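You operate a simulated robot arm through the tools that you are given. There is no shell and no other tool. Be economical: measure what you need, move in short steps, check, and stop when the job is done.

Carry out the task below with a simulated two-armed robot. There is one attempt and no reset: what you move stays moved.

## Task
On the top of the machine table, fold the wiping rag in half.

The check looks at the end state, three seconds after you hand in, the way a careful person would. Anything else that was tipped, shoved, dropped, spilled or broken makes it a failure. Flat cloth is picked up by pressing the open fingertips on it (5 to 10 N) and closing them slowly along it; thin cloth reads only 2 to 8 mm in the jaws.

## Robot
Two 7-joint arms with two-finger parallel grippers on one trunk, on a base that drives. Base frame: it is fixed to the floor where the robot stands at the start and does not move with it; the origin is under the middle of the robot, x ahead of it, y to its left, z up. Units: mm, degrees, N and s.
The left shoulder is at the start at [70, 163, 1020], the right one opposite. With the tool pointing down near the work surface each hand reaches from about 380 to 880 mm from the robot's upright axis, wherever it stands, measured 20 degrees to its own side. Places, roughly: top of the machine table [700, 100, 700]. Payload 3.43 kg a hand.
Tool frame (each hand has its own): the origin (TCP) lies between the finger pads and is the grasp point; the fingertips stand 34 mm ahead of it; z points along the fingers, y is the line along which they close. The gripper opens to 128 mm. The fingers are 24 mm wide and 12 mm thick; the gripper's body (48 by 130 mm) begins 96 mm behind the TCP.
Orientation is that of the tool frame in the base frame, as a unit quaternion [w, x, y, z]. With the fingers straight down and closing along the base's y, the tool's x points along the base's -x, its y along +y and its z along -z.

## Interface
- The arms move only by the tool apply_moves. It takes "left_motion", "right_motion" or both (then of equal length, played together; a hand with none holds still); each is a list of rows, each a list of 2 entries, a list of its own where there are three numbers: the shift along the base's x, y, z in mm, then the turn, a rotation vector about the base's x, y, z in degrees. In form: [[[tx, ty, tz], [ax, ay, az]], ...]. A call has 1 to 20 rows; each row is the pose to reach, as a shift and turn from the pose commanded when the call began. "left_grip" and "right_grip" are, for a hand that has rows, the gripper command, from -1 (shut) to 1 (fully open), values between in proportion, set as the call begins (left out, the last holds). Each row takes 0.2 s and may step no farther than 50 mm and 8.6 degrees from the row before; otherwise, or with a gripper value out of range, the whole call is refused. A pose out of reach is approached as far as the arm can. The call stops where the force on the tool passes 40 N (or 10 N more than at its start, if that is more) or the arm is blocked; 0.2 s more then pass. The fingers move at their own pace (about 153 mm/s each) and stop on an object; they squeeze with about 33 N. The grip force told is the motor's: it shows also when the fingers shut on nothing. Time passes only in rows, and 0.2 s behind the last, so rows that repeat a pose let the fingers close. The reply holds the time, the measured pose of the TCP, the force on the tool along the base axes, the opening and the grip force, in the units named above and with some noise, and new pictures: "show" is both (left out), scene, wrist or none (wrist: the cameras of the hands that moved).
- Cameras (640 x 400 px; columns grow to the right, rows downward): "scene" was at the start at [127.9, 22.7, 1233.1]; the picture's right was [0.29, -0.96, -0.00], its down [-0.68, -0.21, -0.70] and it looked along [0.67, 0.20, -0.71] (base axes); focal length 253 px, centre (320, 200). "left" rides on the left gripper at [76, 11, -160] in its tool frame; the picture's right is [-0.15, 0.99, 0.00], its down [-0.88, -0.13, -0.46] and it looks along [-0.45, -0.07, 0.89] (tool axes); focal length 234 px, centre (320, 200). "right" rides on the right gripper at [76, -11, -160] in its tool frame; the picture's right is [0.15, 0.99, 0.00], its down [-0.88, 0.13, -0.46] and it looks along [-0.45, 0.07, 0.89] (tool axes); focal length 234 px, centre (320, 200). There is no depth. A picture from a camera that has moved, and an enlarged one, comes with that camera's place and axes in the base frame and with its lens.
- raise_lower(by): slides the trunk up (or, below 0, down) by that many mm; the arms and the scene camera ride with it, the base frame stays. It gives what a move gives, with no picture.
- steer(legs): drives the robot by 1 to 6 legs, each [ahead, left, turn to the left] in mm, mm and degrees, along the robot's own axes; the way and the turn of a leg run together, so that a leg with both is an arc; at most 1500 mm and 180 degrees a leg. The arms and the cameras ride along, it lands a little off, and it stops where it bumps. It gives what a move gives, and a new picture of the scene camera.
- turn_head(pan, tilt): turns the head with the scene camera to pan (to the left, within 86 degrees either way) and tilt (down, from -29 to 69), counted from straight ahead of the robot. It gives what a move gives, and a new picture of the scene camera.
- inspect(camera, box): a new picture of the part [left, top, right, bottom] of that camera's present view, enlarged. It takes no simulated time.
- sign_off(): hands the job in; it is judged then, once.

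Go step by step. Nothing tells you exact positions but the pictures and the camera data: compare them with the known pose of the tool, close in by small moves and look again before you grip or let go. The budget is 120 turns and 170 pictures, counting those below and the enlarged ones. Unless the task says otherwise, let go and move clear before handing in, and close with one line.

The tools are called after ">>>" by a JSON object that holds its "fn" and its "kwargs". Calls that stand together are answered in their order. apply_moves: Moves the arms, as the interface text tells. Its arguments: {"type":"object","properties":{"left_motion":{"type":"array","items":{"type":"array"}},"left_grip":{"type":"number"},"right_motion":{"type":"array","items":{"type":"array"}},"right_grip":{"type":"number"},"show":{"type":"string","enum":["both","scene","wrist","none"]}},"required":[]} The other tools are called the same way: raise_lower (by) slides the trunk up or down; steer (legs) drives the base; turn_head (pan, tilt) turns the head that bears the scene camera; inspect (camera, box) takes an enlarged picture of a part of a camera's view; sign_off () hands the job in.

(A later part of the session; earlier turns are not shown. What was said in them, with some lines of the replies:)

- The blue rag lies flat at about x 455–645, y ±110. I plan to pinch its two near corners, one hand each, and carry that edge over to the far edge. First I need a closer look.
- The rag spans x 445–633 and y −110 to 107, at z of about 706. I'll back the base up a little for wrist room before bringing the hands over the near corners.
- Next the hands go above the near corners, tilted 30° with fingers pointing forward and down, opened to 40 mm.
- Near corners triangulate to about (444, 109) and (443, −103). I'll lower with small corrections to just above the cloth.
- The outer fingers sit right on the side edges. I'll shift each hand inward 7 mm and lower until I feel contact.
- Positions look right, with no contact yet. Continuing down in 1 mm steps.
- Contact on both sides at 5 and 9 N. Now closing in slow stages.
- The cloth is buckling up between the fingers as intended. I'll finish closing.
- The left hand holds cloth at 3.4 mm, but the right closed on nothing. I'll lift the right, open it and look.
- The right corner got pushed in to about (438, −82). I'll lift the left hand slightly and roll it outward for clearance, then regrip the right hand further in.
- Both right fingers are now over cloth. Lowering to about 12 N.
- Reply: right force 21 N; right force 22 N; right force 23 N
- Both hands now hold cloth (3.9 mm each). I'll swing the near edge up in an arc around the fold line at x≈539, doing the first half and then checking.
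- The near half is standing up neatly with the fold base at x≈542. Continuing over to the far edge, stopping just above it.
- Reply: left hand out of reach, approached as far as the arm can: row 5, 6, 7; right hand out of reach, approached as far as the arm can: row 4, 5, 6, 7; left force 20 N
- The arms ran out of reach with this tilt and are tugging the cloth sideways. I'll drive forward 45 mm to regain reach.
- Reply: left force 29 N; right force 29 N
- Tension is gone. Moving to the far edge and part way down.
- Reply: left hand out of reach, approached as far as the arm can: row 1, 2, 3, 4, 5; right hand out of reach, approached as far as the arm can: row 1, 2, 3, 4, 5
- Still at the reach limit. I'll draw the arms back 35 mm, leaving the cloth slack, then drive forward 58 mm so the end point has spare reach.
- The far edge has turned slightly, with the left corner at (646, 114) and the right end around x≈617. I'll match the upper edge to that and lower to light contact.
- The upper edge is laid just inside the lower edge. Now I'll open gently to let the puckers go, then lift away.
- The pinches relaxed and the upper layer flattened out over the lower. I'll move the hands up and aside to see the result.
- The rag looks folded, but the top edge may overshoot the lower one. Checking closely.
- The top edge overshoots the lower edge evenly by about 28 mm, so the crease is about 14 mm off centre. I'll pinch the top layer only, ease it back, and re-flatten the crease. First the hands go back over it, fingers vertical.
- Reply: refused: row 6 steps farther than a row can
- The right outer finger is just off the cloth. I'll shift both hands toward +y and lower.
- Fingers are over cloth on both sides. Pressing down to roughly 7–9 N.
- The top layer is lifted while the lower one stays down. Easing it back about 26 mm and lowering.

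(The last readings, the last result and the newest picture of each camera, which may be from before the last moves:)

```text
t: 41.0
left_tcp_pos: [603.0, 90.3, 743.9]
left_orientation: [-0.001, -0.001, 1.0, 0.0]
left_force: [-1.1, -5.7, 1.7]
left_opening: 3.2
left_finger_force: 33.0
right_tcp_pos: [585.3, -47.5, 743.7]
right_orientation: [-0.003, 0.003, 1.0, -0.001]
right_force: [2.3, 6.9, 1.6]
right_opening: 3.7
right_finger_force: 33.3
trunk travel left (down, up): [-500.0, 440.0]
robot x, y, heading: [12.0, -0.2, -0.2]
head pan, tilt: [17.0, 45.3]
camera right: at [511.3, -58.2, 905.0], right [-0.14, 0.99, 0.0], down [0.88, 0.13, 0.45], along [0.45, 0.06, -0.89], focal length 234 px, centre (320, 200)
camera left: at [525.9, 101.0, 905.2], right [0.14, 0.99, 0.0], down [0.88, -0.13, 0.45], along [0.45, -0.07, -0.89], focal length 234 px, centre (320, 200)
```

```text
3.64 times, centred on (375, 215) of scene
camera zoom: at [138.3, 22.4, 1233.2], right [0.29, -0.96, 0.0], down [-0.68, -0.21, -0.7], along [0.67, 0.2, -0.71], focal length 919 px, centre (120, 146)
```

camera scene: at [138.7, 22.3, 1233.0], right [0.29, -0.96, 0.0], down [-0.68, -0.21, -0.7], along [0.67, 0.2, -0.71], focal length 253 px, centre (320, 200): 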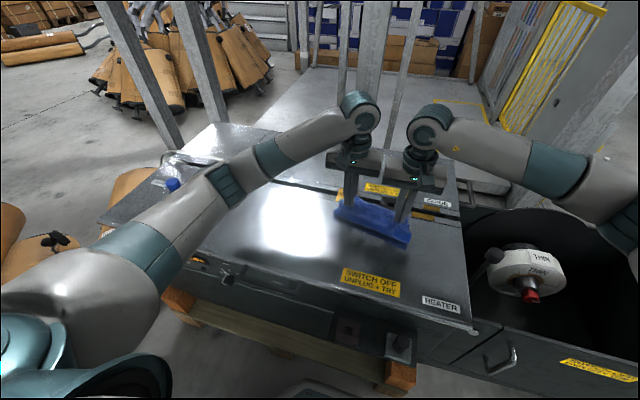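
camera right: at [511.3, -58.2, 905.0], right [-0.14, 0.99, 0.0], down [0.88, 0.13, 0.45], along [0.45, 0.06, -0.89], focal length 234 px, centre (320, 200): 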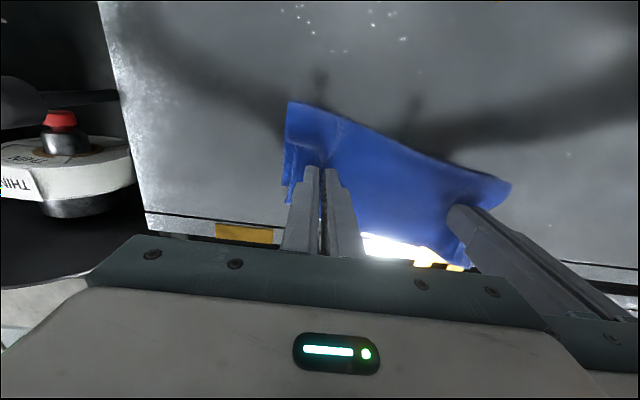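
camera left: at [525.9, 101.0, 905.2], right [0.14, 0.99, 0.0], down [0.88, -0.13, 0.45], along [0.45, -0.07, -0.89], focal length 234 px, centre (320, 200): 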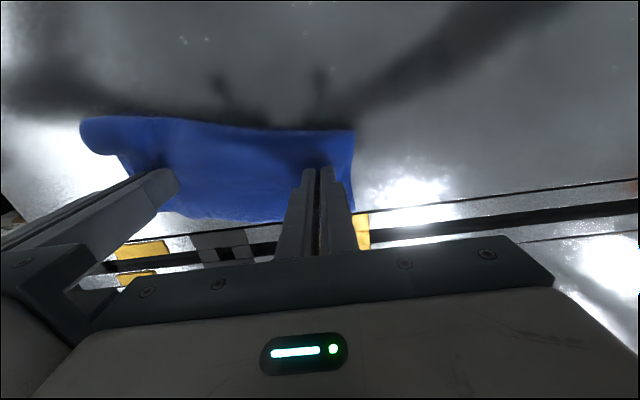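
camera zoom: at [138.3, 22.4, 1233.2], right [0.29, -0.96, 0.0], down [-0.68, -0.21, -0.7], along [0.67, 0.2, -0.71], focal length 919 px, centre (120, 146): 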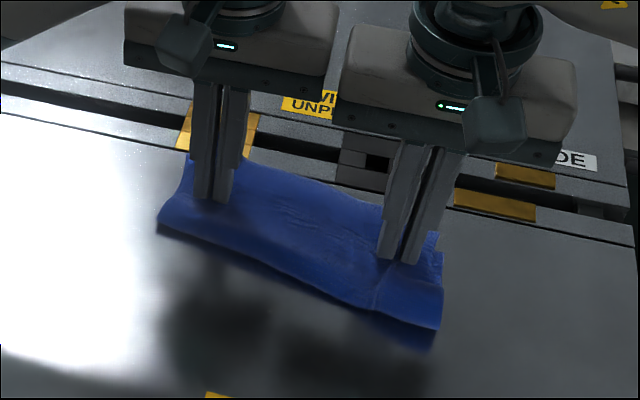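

Releasing gently, then lifting straight up to look.

>>> {"fn": "apply_moves", "kwargs": {"left_motion": [[[0, 0, 0], [0, 0, 0]], [[0, 0, 0], [0, 0, 0]]], "right_motion": [[[0, 0, 0], [0, 0, 0]], [[0, 0, 0], [0, 0, 0]]], "left_grip": -0.5, "right_grip": -0.5, "show": "none"}}

>>> {"fn": "apply_moves", "kwargs": {"left_motion": [[[0, 0, 30], [0, 0, 0]], [[0, 10, 70], [0, 0, 0]], [[0, 40, 100], [0, 0, 0]], [[0, 80, 120], [0, 0, 0]], [[0, 120, 130], [0, 0, 0]], [[0, 160, 130], [0, 0, 0]]], "right_motion": [[[0, 0, 30], [0, 0, 0]], [[0, -10, 70], [0, 0, 0]], [[0, -40, 100], [0, 0, 0]], [[0, -80, 120], [0, 0, 0]], [[0, -120, 130], [0, 0, 0]], [[0, -160, 130], [0, 0, 0]]], "show": "none"}}

>>> {"fn": "inspect", "kwargs": {"camera": "scene", "box": [310, 160, 440, 270]}}

>>> {"fn": "inspect", "kwargs": {"camera": "left", "box": [50, 60, 300, 220]}}

>>> {"fn": "inspect", "kwargs": {"camera": "right", "box": [360, 60, 610, 220]}}

```text
t: 41.6
left_tcp_pos: [602.2, 91.5, 744.2]
left_orientation: [-0.001, -0.002, 1.0, 0.001]
left_force: [-0.2, -0.1, 0.7]
left_opening: 31.7
left_finger_force: 0.0
right_tcp_pos: [584.3, -49.0, 743.7]
right_orientation: [-0.003, 0.003, 1.0, -0.002]
right_force: [0.4, -1.1, 1.0]
right_opening: 31.6
right_finger_force: 0.1
trunk travel left (down, up): [-500.0, 440.0]
robot x, y, heading: [7.9, 0.8, -0.1]
head pan, tilt: [17.0, 45.3]
```

```text
t: 43.0
left_tcp_pos: [602.3, 251.5, 872.1]
left_orientation: [-0.001, -0.001, 1.0, 0.0]
left_force: [-0.2, 0.0, 0.1]
left_opening: 32.1
left_finger_force: 0.1
right_tcp_pos: [584.7, -208.0, 876.5]
right_orientation: [-0.003, 0.004, 1.0, -0.002]
right_force: [0.0, -0.4, 0.8]
right_opening: 32.2
right_finger_force: 0.0
trunk travel left (down, up): [-500.0, 440.0]
robot x, y, heading: [11.1, 1.2, -0.1]
head pan, tilt: [17.0, 45.3]
```

```text
3.64 times, centred on (375, 215) of scene
camera zoom: at [137.9, 22.3, 1233.2], right [0.29, -0.96, 0.0], down [-0.68, -0.21, -0.7], along [0.67, 0.2, -0.71], focal length 919 px, centre (120, 146)
```

zoom: 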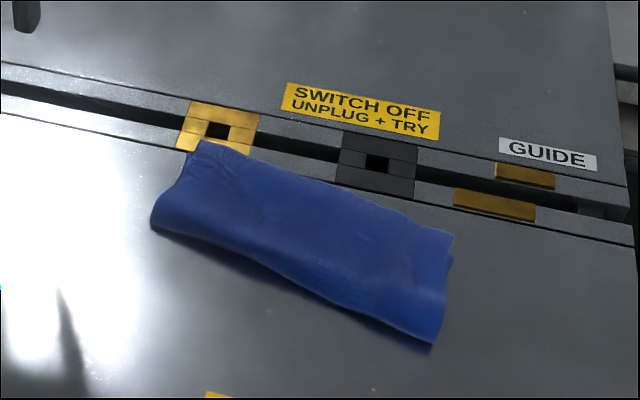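

```text
2.50 times, centred on (175, 140) of left
camera zoom: at [523.6, 261.4, 1034.0], right [0.14, 0.99, 0.0], down [0.88, -0.13, 0.45], along [0.45, -0.07, -0.89], focal length 585 px, centre (682, 350)
```

zoom: 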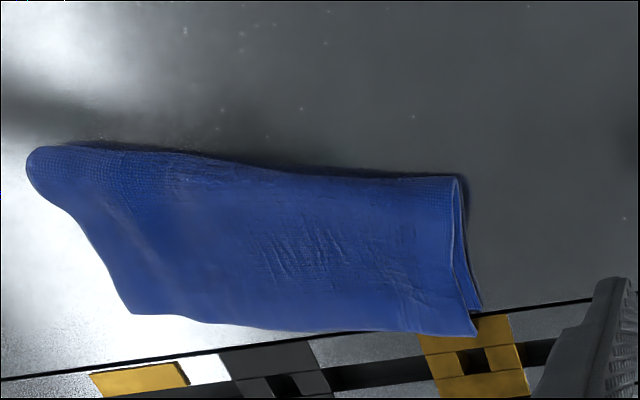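

```text
2.50 times, centred on (485, 140) of right
camera zoom: at [510.2, -218.8, 1036.9], right [-0.14, 0.99, 0.0], down [0.88, 0.13, 0.45], along [0.45, 0.06, -0.89], focal length 585 px, centre (-92, 350)
```

zoom: 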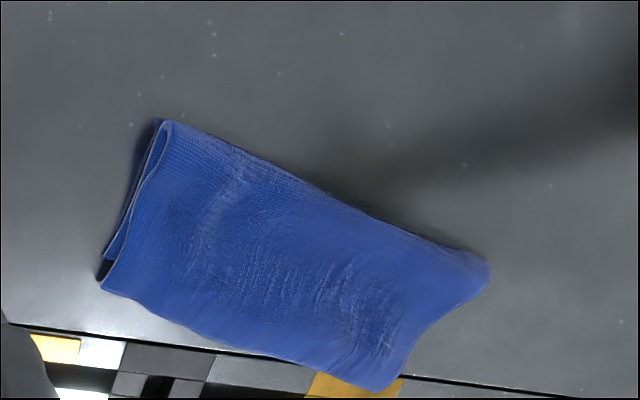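

The overshoot is down to about 17 mm. I'll do one more pass with a higher lift so the lower layer isn't dragged.

>>> {"fn": "apply_moves", "kwargs": {"left_motion": [[[3, -35, -20], [0, 0, 0]], [[6, -75, -40], [0, 0, 0]], [[10, -115, -60], [0, 0, 0]], [[14, -150, -85], [0, 0, 0]], [[14, -161, -110], [0, 0, 0]], [[14, -161, -124], [0, 0, 0]], [[14, -161, -124], [0, 0, 0]]], "right_motion": [[[2, 35, -20], [0, 0, 0]], [[4, 72, -40], [0, 0, 0]], [[6, 110, -60], [0, 0, 0]], [[7, 145, -85], [0, 0, 0]], [[7, 154, -110], [0, 0, 0]], [[7, 154, -128], [0, 0, 0]], [[7, 154, -128], [0, 0, 0]]], "left_grip": -0.47, "right_grip": -0.5, "show": "wrist"}}

```text
t: 44.6
left_tcp_pos: [617.1, 88.0, 750.4]
left_orientation: [-0.001, -0.001, 1.0, 0.0]
left_force: [0.5, 0.4, 0.2]
left_opening: 33.9
left_finger_force: 0.1
right_tcp_pos: [592.4, -53.0, 745.2]
right_orientation: [-0.002, 0.003, 1.0, -0.001]
right_force: [-0.6, 0.2, 0.8]
right_opening: 32.0
right_finger_force: 0.0
trunk travel left (down, up): [-500.0, 440.0]
robot x, y, heading: [14.1, -0.8, 0.0]
head pan, tilt: [17.0, 45.3]
camera right: at [518.7, -63.7, 905.4], right [-0.14, 0.99, 0.0], down [0.88, 0.13, 0.45], along [0.45, 0.06, -0.89], focal length 234 px, centre (320, 200)
camera left: at [539.3, 99.6, 909.2], right [0.14, 0.99, 0.0], down [0.88, -0.13, 0.45], along [0.45, -0.07, -0.89], focal length 234 px, centre (320, 200)
```

right: 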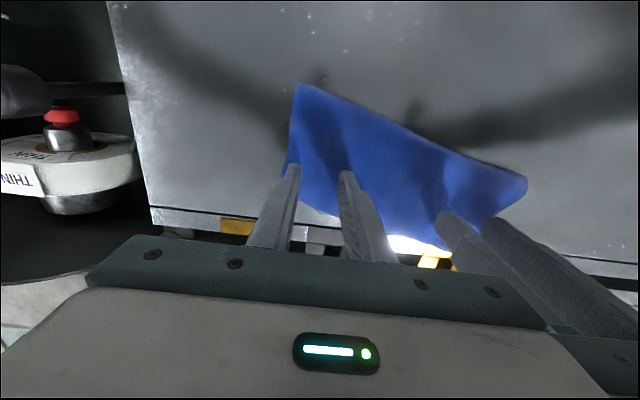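
left: 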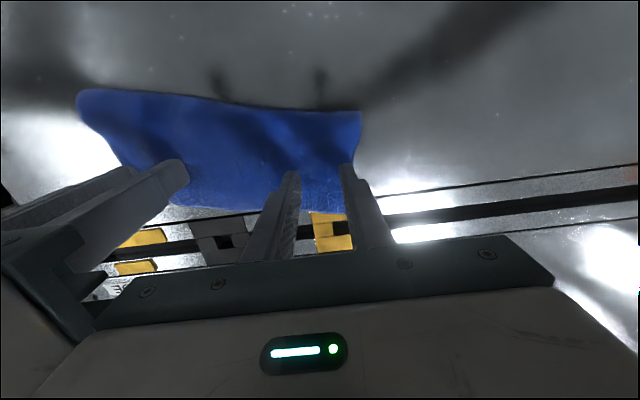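

>>> {"fn": "apply_moves", "kwargs": {"left_motion": [[[0, -3, -3], [0, 0, 0]], [[0, -3, -6], [0, 0, 0]], [[0, -3, -8], [0, 0, 0]]], "right_motion": [[[0, 0, -1], [0, 0, 0]], [[0, 0, -3], [0, 0, 0]], [[0, 0, -4], [0, 0, 0]]], "show": "none"}}

```text
t: 45.4
left_tcp_pos: [617.6, 86.4, 741.5]
left_orientation: [-0.001, -0.002, 1.0, 0.0]
left_force: [-0.1, 0.2, 3.9]
left_opening: 33.9
left_finger_force: 0.1
right_tcp_pos: [592.1, -53.1, 742.5]
right_orientation: [-0.002, 0.003, 1.0, -0.001]
right_force: [1.8, 1.2, 3.1]
right_opening: 32.0
right_finger_force: 0.3
trunk travel left (down, up): [-500.0, 440.0]
robot x, y, heading: [8.1, 4.7, -0.2]
head pan, tilt: [17.0, 45.3]
```

>>> {"fn": "apply_moves", "kwargs": {"left_motion": [[[0, 0, -0.7], [0, 0, 0]], [[0, 0, -1.2], [0, 0, 0]]], "right_motion": [[[0, 0, -1], [0, 0, 0]], [[0, 0, -2], [0, 0, 0]]], "show": "none"}}

>>> {"fn": "apply_moves", "kwargs": {"left_motion": [[[0, 0, 0], [0, 0, 0]], [[0, 0, 0], [0, 0, 0]]], "right_motion": [[[0, 0, 0], [0, 0, 0]], [[0, 0, 0], [0, 0, 0]]], "left_grip": -0.6, "right_grip": -0.62, "show": "none"}}

>>> {"fn": "apply_moves", "kwargs": {"left_motion": [[[0, 0, 0], [0, 0, 0]], [[0, 0, 0], [0, 0, 0]]], "right_motion": [[[0, 0, 0], [0, 0, 0]], [[0, 0, 0], [0, 0, 0]]], "left_grip": -0.72, "right_grip": -0.74, "show": "none"}}

>>> {"fn": "apply_moves", "kwargs": {"left_motion": [[[0, 0, 0], [0, 0, 0]], [[0, 0, 0], [0, 0, 0]]], "right_motion": [[[0, 0, 0], [0, 0, 0]], [[0, 0, 0], [0, 0, 0]]], "left_grip": -0.85, "right_grip": -0.85, "show": "none"}}

>>> {"fn": "apply_moves", "kwargs": {"left_motion": [[[0, 0, 0], [0, 0, 0]], [[0, 0, 0], [0, 0, 0]]], "right_motion": [[[0, 0, 0], [0, 0, 0]], [[0, 0, 0], [0, 0, 0]]], "left_grip": -0.93, "right_grip": -0.93, "show": "none"}}

>>> {"fn": "apply_moves", "kwargs": {"left_motion": [[[0, 0, 0], [0, 0, 0]], [[0, 0, 0], [0, 0, 0]], [[0, 0, 0], [0, 0, 0]]], "right_motion": [[[0, 0, 0], [0, 0, 0]], [[0, 0, 0], [0, 0, 0]], [[0, 0, 0], [0, 0, 0]]], "left_grip": -1, "right_grip": -1, "show": "none"}}

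```text
t: 46.0
left_tcp_pos: [615.8, 87.5, 740.8]
left_orientation: [0.0, -0.002, 1.0, 0.0]
left_force: [1.5, -0.2, 6.3]
left_opening: 33.7
left_finger_force: 0.0
right_tcp_pos: [592.7, -53.5, 740.2]
right_orientation: [-0.001, 0.003, 1.0, -0.001]
right_force: [0.4, 0.0, 10.1]
right_opening: 32.0
right_finger_force: 0.0
trunk travel left (down, up): [-500.0, 440.0]
robot x, y, heading: [8.0, -0.1, -0.3]
head pan, tilt: [17.0, 45.3]
```

```text
t: 46.6
left_tcp_pos: [615.1, 86.4, 740.6]
left_orientation: [-0.001, -0.002, 1.0, -0.001]
left_force: [0.2, -0.4, 6.3]
left_opening: 25.2
left_finger_force: 0.1
right_tcp_pos: [591.3, -54.2, 739.7]
right_orientation: [-0.001, 0.004, 1.0, -0.001]
right_force: [0.9, 1.0, 11.2]
right_opening: 23.7
right_finger_force: 0.1
trunk travel left (down, up): [-500.0, 440.0]
robot x, y, heading: [11.6, -1.6, -0.2]
head pan, tilt: [17.0, 45.3]
```

```text
t: 47.2
left_tcp_pos: [615.6, 87.1, 739.9]
left_orientation: [0.001, -0.002, 1.0, 0.001]
left_force: [0.1, 0.0, 5.8]
left_opening: 17.4
left_finger_force: 0.0
right_tcp_pos: [591.4, -52.5, 740.8]
right_orientation: [-0.002, 0.004, 1.0, -0.001]
right_force: [0.6, 1.0, 12.2]
right_opening: 16.5
right_finger_force: 0.2
trunk travel left (down, up): [-500.0, 440.0]
robot x, y, heading: [7.7, -0.4, 0.0]
head pan, tilt: [17.0, 45.3]
```

```text
t: 47.8
left_tcp_pos: [615.2, 88.1, 741.5]
left_orientation: [0.0, -0.002, 1.0, 0.0]
left_force: [-0.8, -4.3, 6.3]
left_opening: 6.3
left_finger_force: 6.2
right_tcp_pos: [591.6, -53.4, 739.9]
right_orientation: [-0.002, 0.003, 1.0, -0.001]
right_force: [1.1, 3.5, 12.1]
right_opening: 10.6
right_finger_force: 0.9
trunk travel left (down, up): [-500.0, 440.0]
robot x, y, heading: [8.4, -1.1, -0.0]
head pan, tilt: [17.0, 45.3]
```

```text
t: 48.4
left_tcp_pos: [615.7, 86.3, 740.5]
left_orientation: [0.001, -0.001, 1.0, 0.0]
left_force: [-0.3, -4.3, 5.6]
left_opening: 7.3
left_finger_force: 2.7
right_tcp_pos: [591.8, -53.6, 739.3]
right_orientation: [-0.002, 0.003, 1.0, -0.001]
right_force: [1.8, 4.6, 13.4]
right_opening: 5.1
right_finger_force: 10.6
trunk travel left (down, up): [-500.0, 440.0]
robot x, y, heading: [15.1, -0.3, 0.1]
head pan, tilt: [17.0, 45.3]
```

```text
t: 49.2
left_tcp_pos: [614.9, 86.1, 741.1]
left_orientation: [0.001, -0.001, 1.0, -0.001]
left_force: [-1.8, -7.0, 5.0]
left_opening: 4.1
left_finger_force: 32.9
right_tcp_pos: [592.8, -54.0, 740.5]
right_orientation: [-0.001, 0.003, 1.0, -0.001]
right_force: [1.0, 6.4, 14.3]
right_opening: 4.0
right_finger_force: 32.7
trunk travel left (down, up): [-500.0, 440.0]
robot x, y, heading: [11.2, 3.0, 0.1]
head pan, tilt: [17.0, 45.3]
```

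Both hold at 4 mm. Lifting 25 mm and checking before shifting back.

>>> {"fn": "apply_moves", "kwargs": {"left_motion": [[[0, 0, 8], [0, 0, 0]], [[-2, 0, 16], [0, 0, 0]], [[-5, 1, 25], [0, 0, 0]], [[-5, 1, 25], [0, 0, 0]]], "right_motion": [[[0, 0, 8], [0, 0, 0]], [[-2, 0, 16], [0, 0, 0]], [[-5, 1, 25], [0, 0, 0]], [[-5, 1, 25], [0, 0, 0]]], "show": "wrist"}}

>>> {"fn": "inspect", "kwargs": {"camera": "scene", "box": [310, 160, 440, 270]}}

```text
t: 50.2
left_tcp_pos: [612.3, 88.4, 766.5]
left_orientation: [-0.001, -0.002, 1.0, 0.0]
left_force: [-1.5, -6.6, -0.7]
left_opening: 4.1
left_finger_force: 32.9
right_tcp_pos: [587.3, -52.6, 763.0]
right_orientation: [-0.002, 0.003, 1.0, -0.001]
right_force: [1.0, 6.6, 1.1]
right_opening: 4.0
right_finger_force: 32.6
trunk travel left (down, up): [-500.0, 440.0]
robot x, y, heading: [8.5, 1.0, -0.2]
head pan, tilt: [17.0, 45.3]
camera right: at [513.3, -63.3, 924.1], right [-0.14, 0.99, 0.0], down [0.88, 0.13, 0.45], along [0.45, 0.06, -0.89], focal length 234 px, centre (320, 200)
camera left: at [535.2, 97.7, 926.9], right [0.14, 0.99, 0.0], down [0.88, -0.13, 0.45], along [0.45, -0.07, -0.89], focal length 234 px, centre (320, 200)
```

right: 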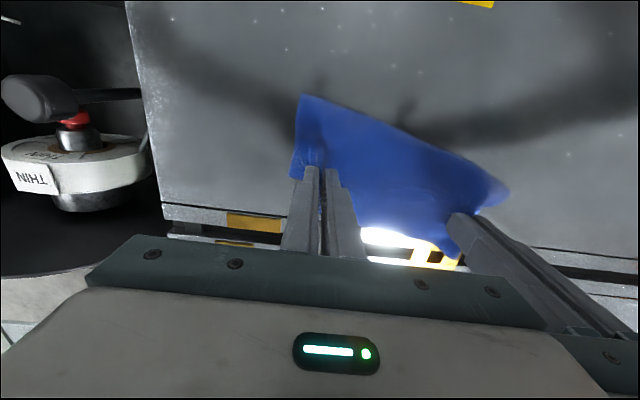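
left: 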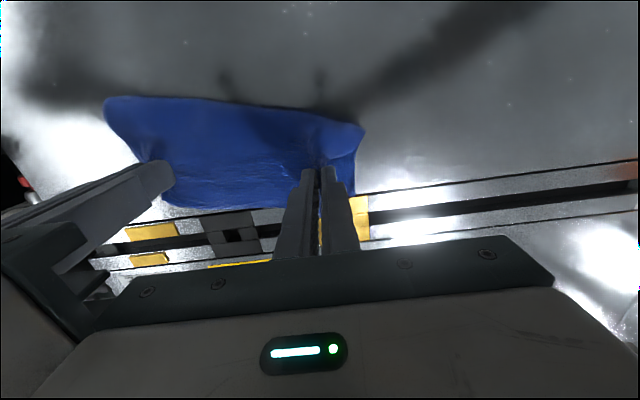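

```text
3.64 times, centred on (375, 215) of scene
camera zoom: at [138.8, 22.2, 1233.0], right [0.29, -0.96, 0.0], down [-0.68, -0.21, -0.7], along [0.67, 0.2, -0.71], focal length 919 px, centre (120, 146)
```

zoom: 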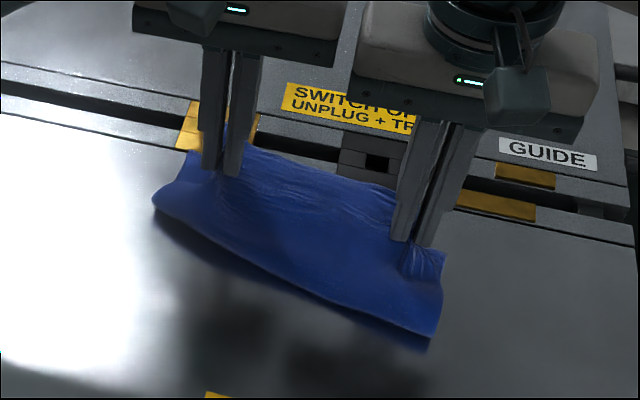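

>>> {"fn": "apply_moves", "kwargs": {"left_motion": [[[-7, 1, 0], [0, 0, 0]], [[-14, 2, 0], [0, 0, 0]], [[-21, 3, -2], [0, 0, 0]], [[-28, 5, -6], [0, 0, 0]], [[-28, 5, -14], [0, 0, 0]], [[-28, 5, -20], [0, 0, 0]]], "right_motion": [[[-7, 1, 0], [0, 0, 0]], [[-14, 2, 0], [0, 0, 0]], [[-21, 3, -2], [0, 0, 0]], [[-28, 5, -6], [0, 0, 0]], [[-28, 5, -14], [0, 0, 0]], [[-28, 5, -18], [0, 0, 0]]], "show": "none"}}

>>> {"fn": "apply_moves", "kwargs": {"left_motion": [[[0, 0, 0], [0, 0, 0]], [[0, 0, 0], [0, 0, 0]]], "right_motion": [[[0, 0, 0], [0, 0, 0]], [[0, 0, 0], [0, 0, 0]]], "left_grip": -0.5, "right_grip": -0.5, "show": "none"}}

>>> {"fn": "apply_moves", "kwargs": {"left_motion": [[[0, 0, 30], [0, 0, 0]], [[0, 10, 70], [0, 0, 0]], [[0, 40, 100], [0, 0, 0]], [[0, 80, 120], [0, 0, 0]], [[0, 120, 130], [0, 0, 0]], [[0, 150, 130], [0, 0, 0]]], "right_motion": [[[0, 0, 30], [0, 0, 0]], [[0, -10, 70], [0, 0, 0]], [[0, -40, 100], [0, 0, 0]], [[0, -80, 120], [0, 0, 0]], [[0, -120, 130], [0, 0, 0]], [[0, -160, 130], [0, 0, 0]]], "show": "none"}}

>>> {"fn": "inspect", "kwargs": {"camera": "scene", "box": [310, 160, 440, 270]}}

>>> {"fn": "inspect", "kwargs": {"camera": "left", "box": [50, 60, 300, 220]}}

>>> {"fn": "inspect", "kwargs": {"camera": "right", "box": [360, 60, 610, 220]}}

```text
t: 51.6
left_tcp_pos: [583.9, 91.5, 745.0]
left_orientation: [0.0, -0.002, 1.0, 0.0]
left_force: [-0.3, -4.8, -0.3]
left_opening: 4.2
left_finger_force: 33.1
right_tcp_pos: [560.3, -49.0, 746.9]
right_orientation: [-0.003, 0.004, 1.0, 0.0]
right_force: [1.7, 6.4, 0.3]
right_opening: 3.7
right_finger_force: 33.1
trunk travel left (down, up): [-500.0, 440.0]
robot x, y, heading: [8.8, 0.6, -0.1]
head pan, tilt: [17.0, 45.3]
```

```text
t: 52.2
left_tcp_pos: [584.5, 92.7, 745.5]
left_orientation: [-0.001, -0.002, 1.0, 0.0]
left_force: [0.2, -0.4, 0.2]
left_opening: 32.2
left_finger_force: 0.0
right_tcp_pos: [558.3, -49.5, 746.4]
right_orientation: [-0.003, 0.003, 1.0, -0.002]
right_force: [1.0, -0.2, 0.7]
right_opening: 32.1
right_finger_force: 0.1
trunk travel left (down, up): [-500.0, 440.0]
robot x, y, heading: [8.9, 2.2, -0.1]
head pan, tilt: [17.0, 45.3]
```

```text
t: 53.6
left_tcp_pos: [585.4, 241.3, 874.1]
left_orientation: [0.0, -0.002, 1.0, 0.001]
left_force: [0.6, -0.5, 0.4]
left_opening: 32.2
left_finger_force: 0.0
right_tcp_pos: [560.1, -207.4, 876.7]
right_orientation: [-0.003, 0.002, 1.0, -0.001]
right_force: [-0.1, -0.3, -1.0]
right_opening: 31.8
right_finger_force: 0.0
trunk travel left (down, up): [-500.0, 440.0]
robot x, y, heading: [8.1, 1.1, -0.1]
head pan, tilt: [17.0, 45.3]
```

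```text
3.64 times, centred on (375, 215) of scene
camera zoom: at [138.0, 21.7, 1233.2], right [0.29, -0.96, 0.0], down [-0.68, -0.21, -0.7], along [0.67, 0.2, -0.71], focal length 919 px, centre (120, 146)
```

zoom: 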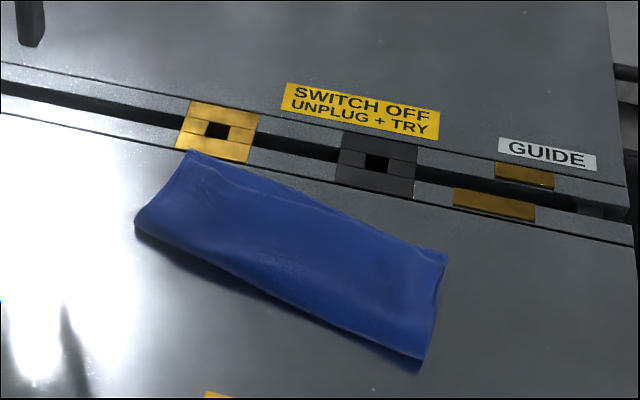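

```text
2.50 times, centred on (175, 140) of left
camera zoom: at [508.3, 251.8, 1036.2], right [0.14, 0.99, 0.0], down [0.88, -0.13, 0.45], along [0.45, -0.07, -0.89], focal length 585 px, centre (682, 350)
```

zoom: 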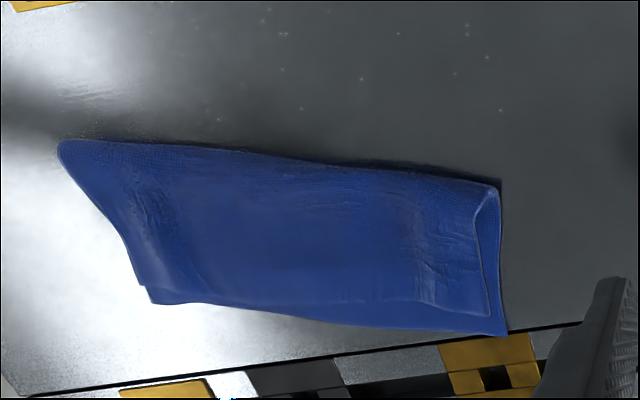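

```text
2.50 times, centred on (485, 140) of right
camera zoom: at [485.9, -217.8, 1036.8], right [-0.14, 0.99, 0.0], down [0.88, 0.13, 0.45], along [0.45, 0.06, -0.89], focal length 585 px, centre (-92, 350)
```

zoom: 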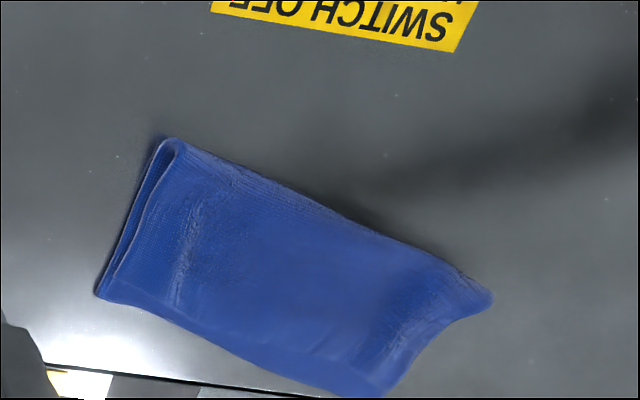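

The rag is now folded with its edges aligned to about 10 mm, flat on the machine table. Both hands are clear and nothing else was moved, so I'm handing in.

>>> {"fn": "sign_off", "kwargs": {}}

```text
The job is handed in.
```

I folded the wiping rag in half on top of the machine table: its edges line up to within about 10 mm, and I handed the job in. It now sits turned about 11° from where it lay, with a slightly raised crease I did not press flat; nothing else was moved.
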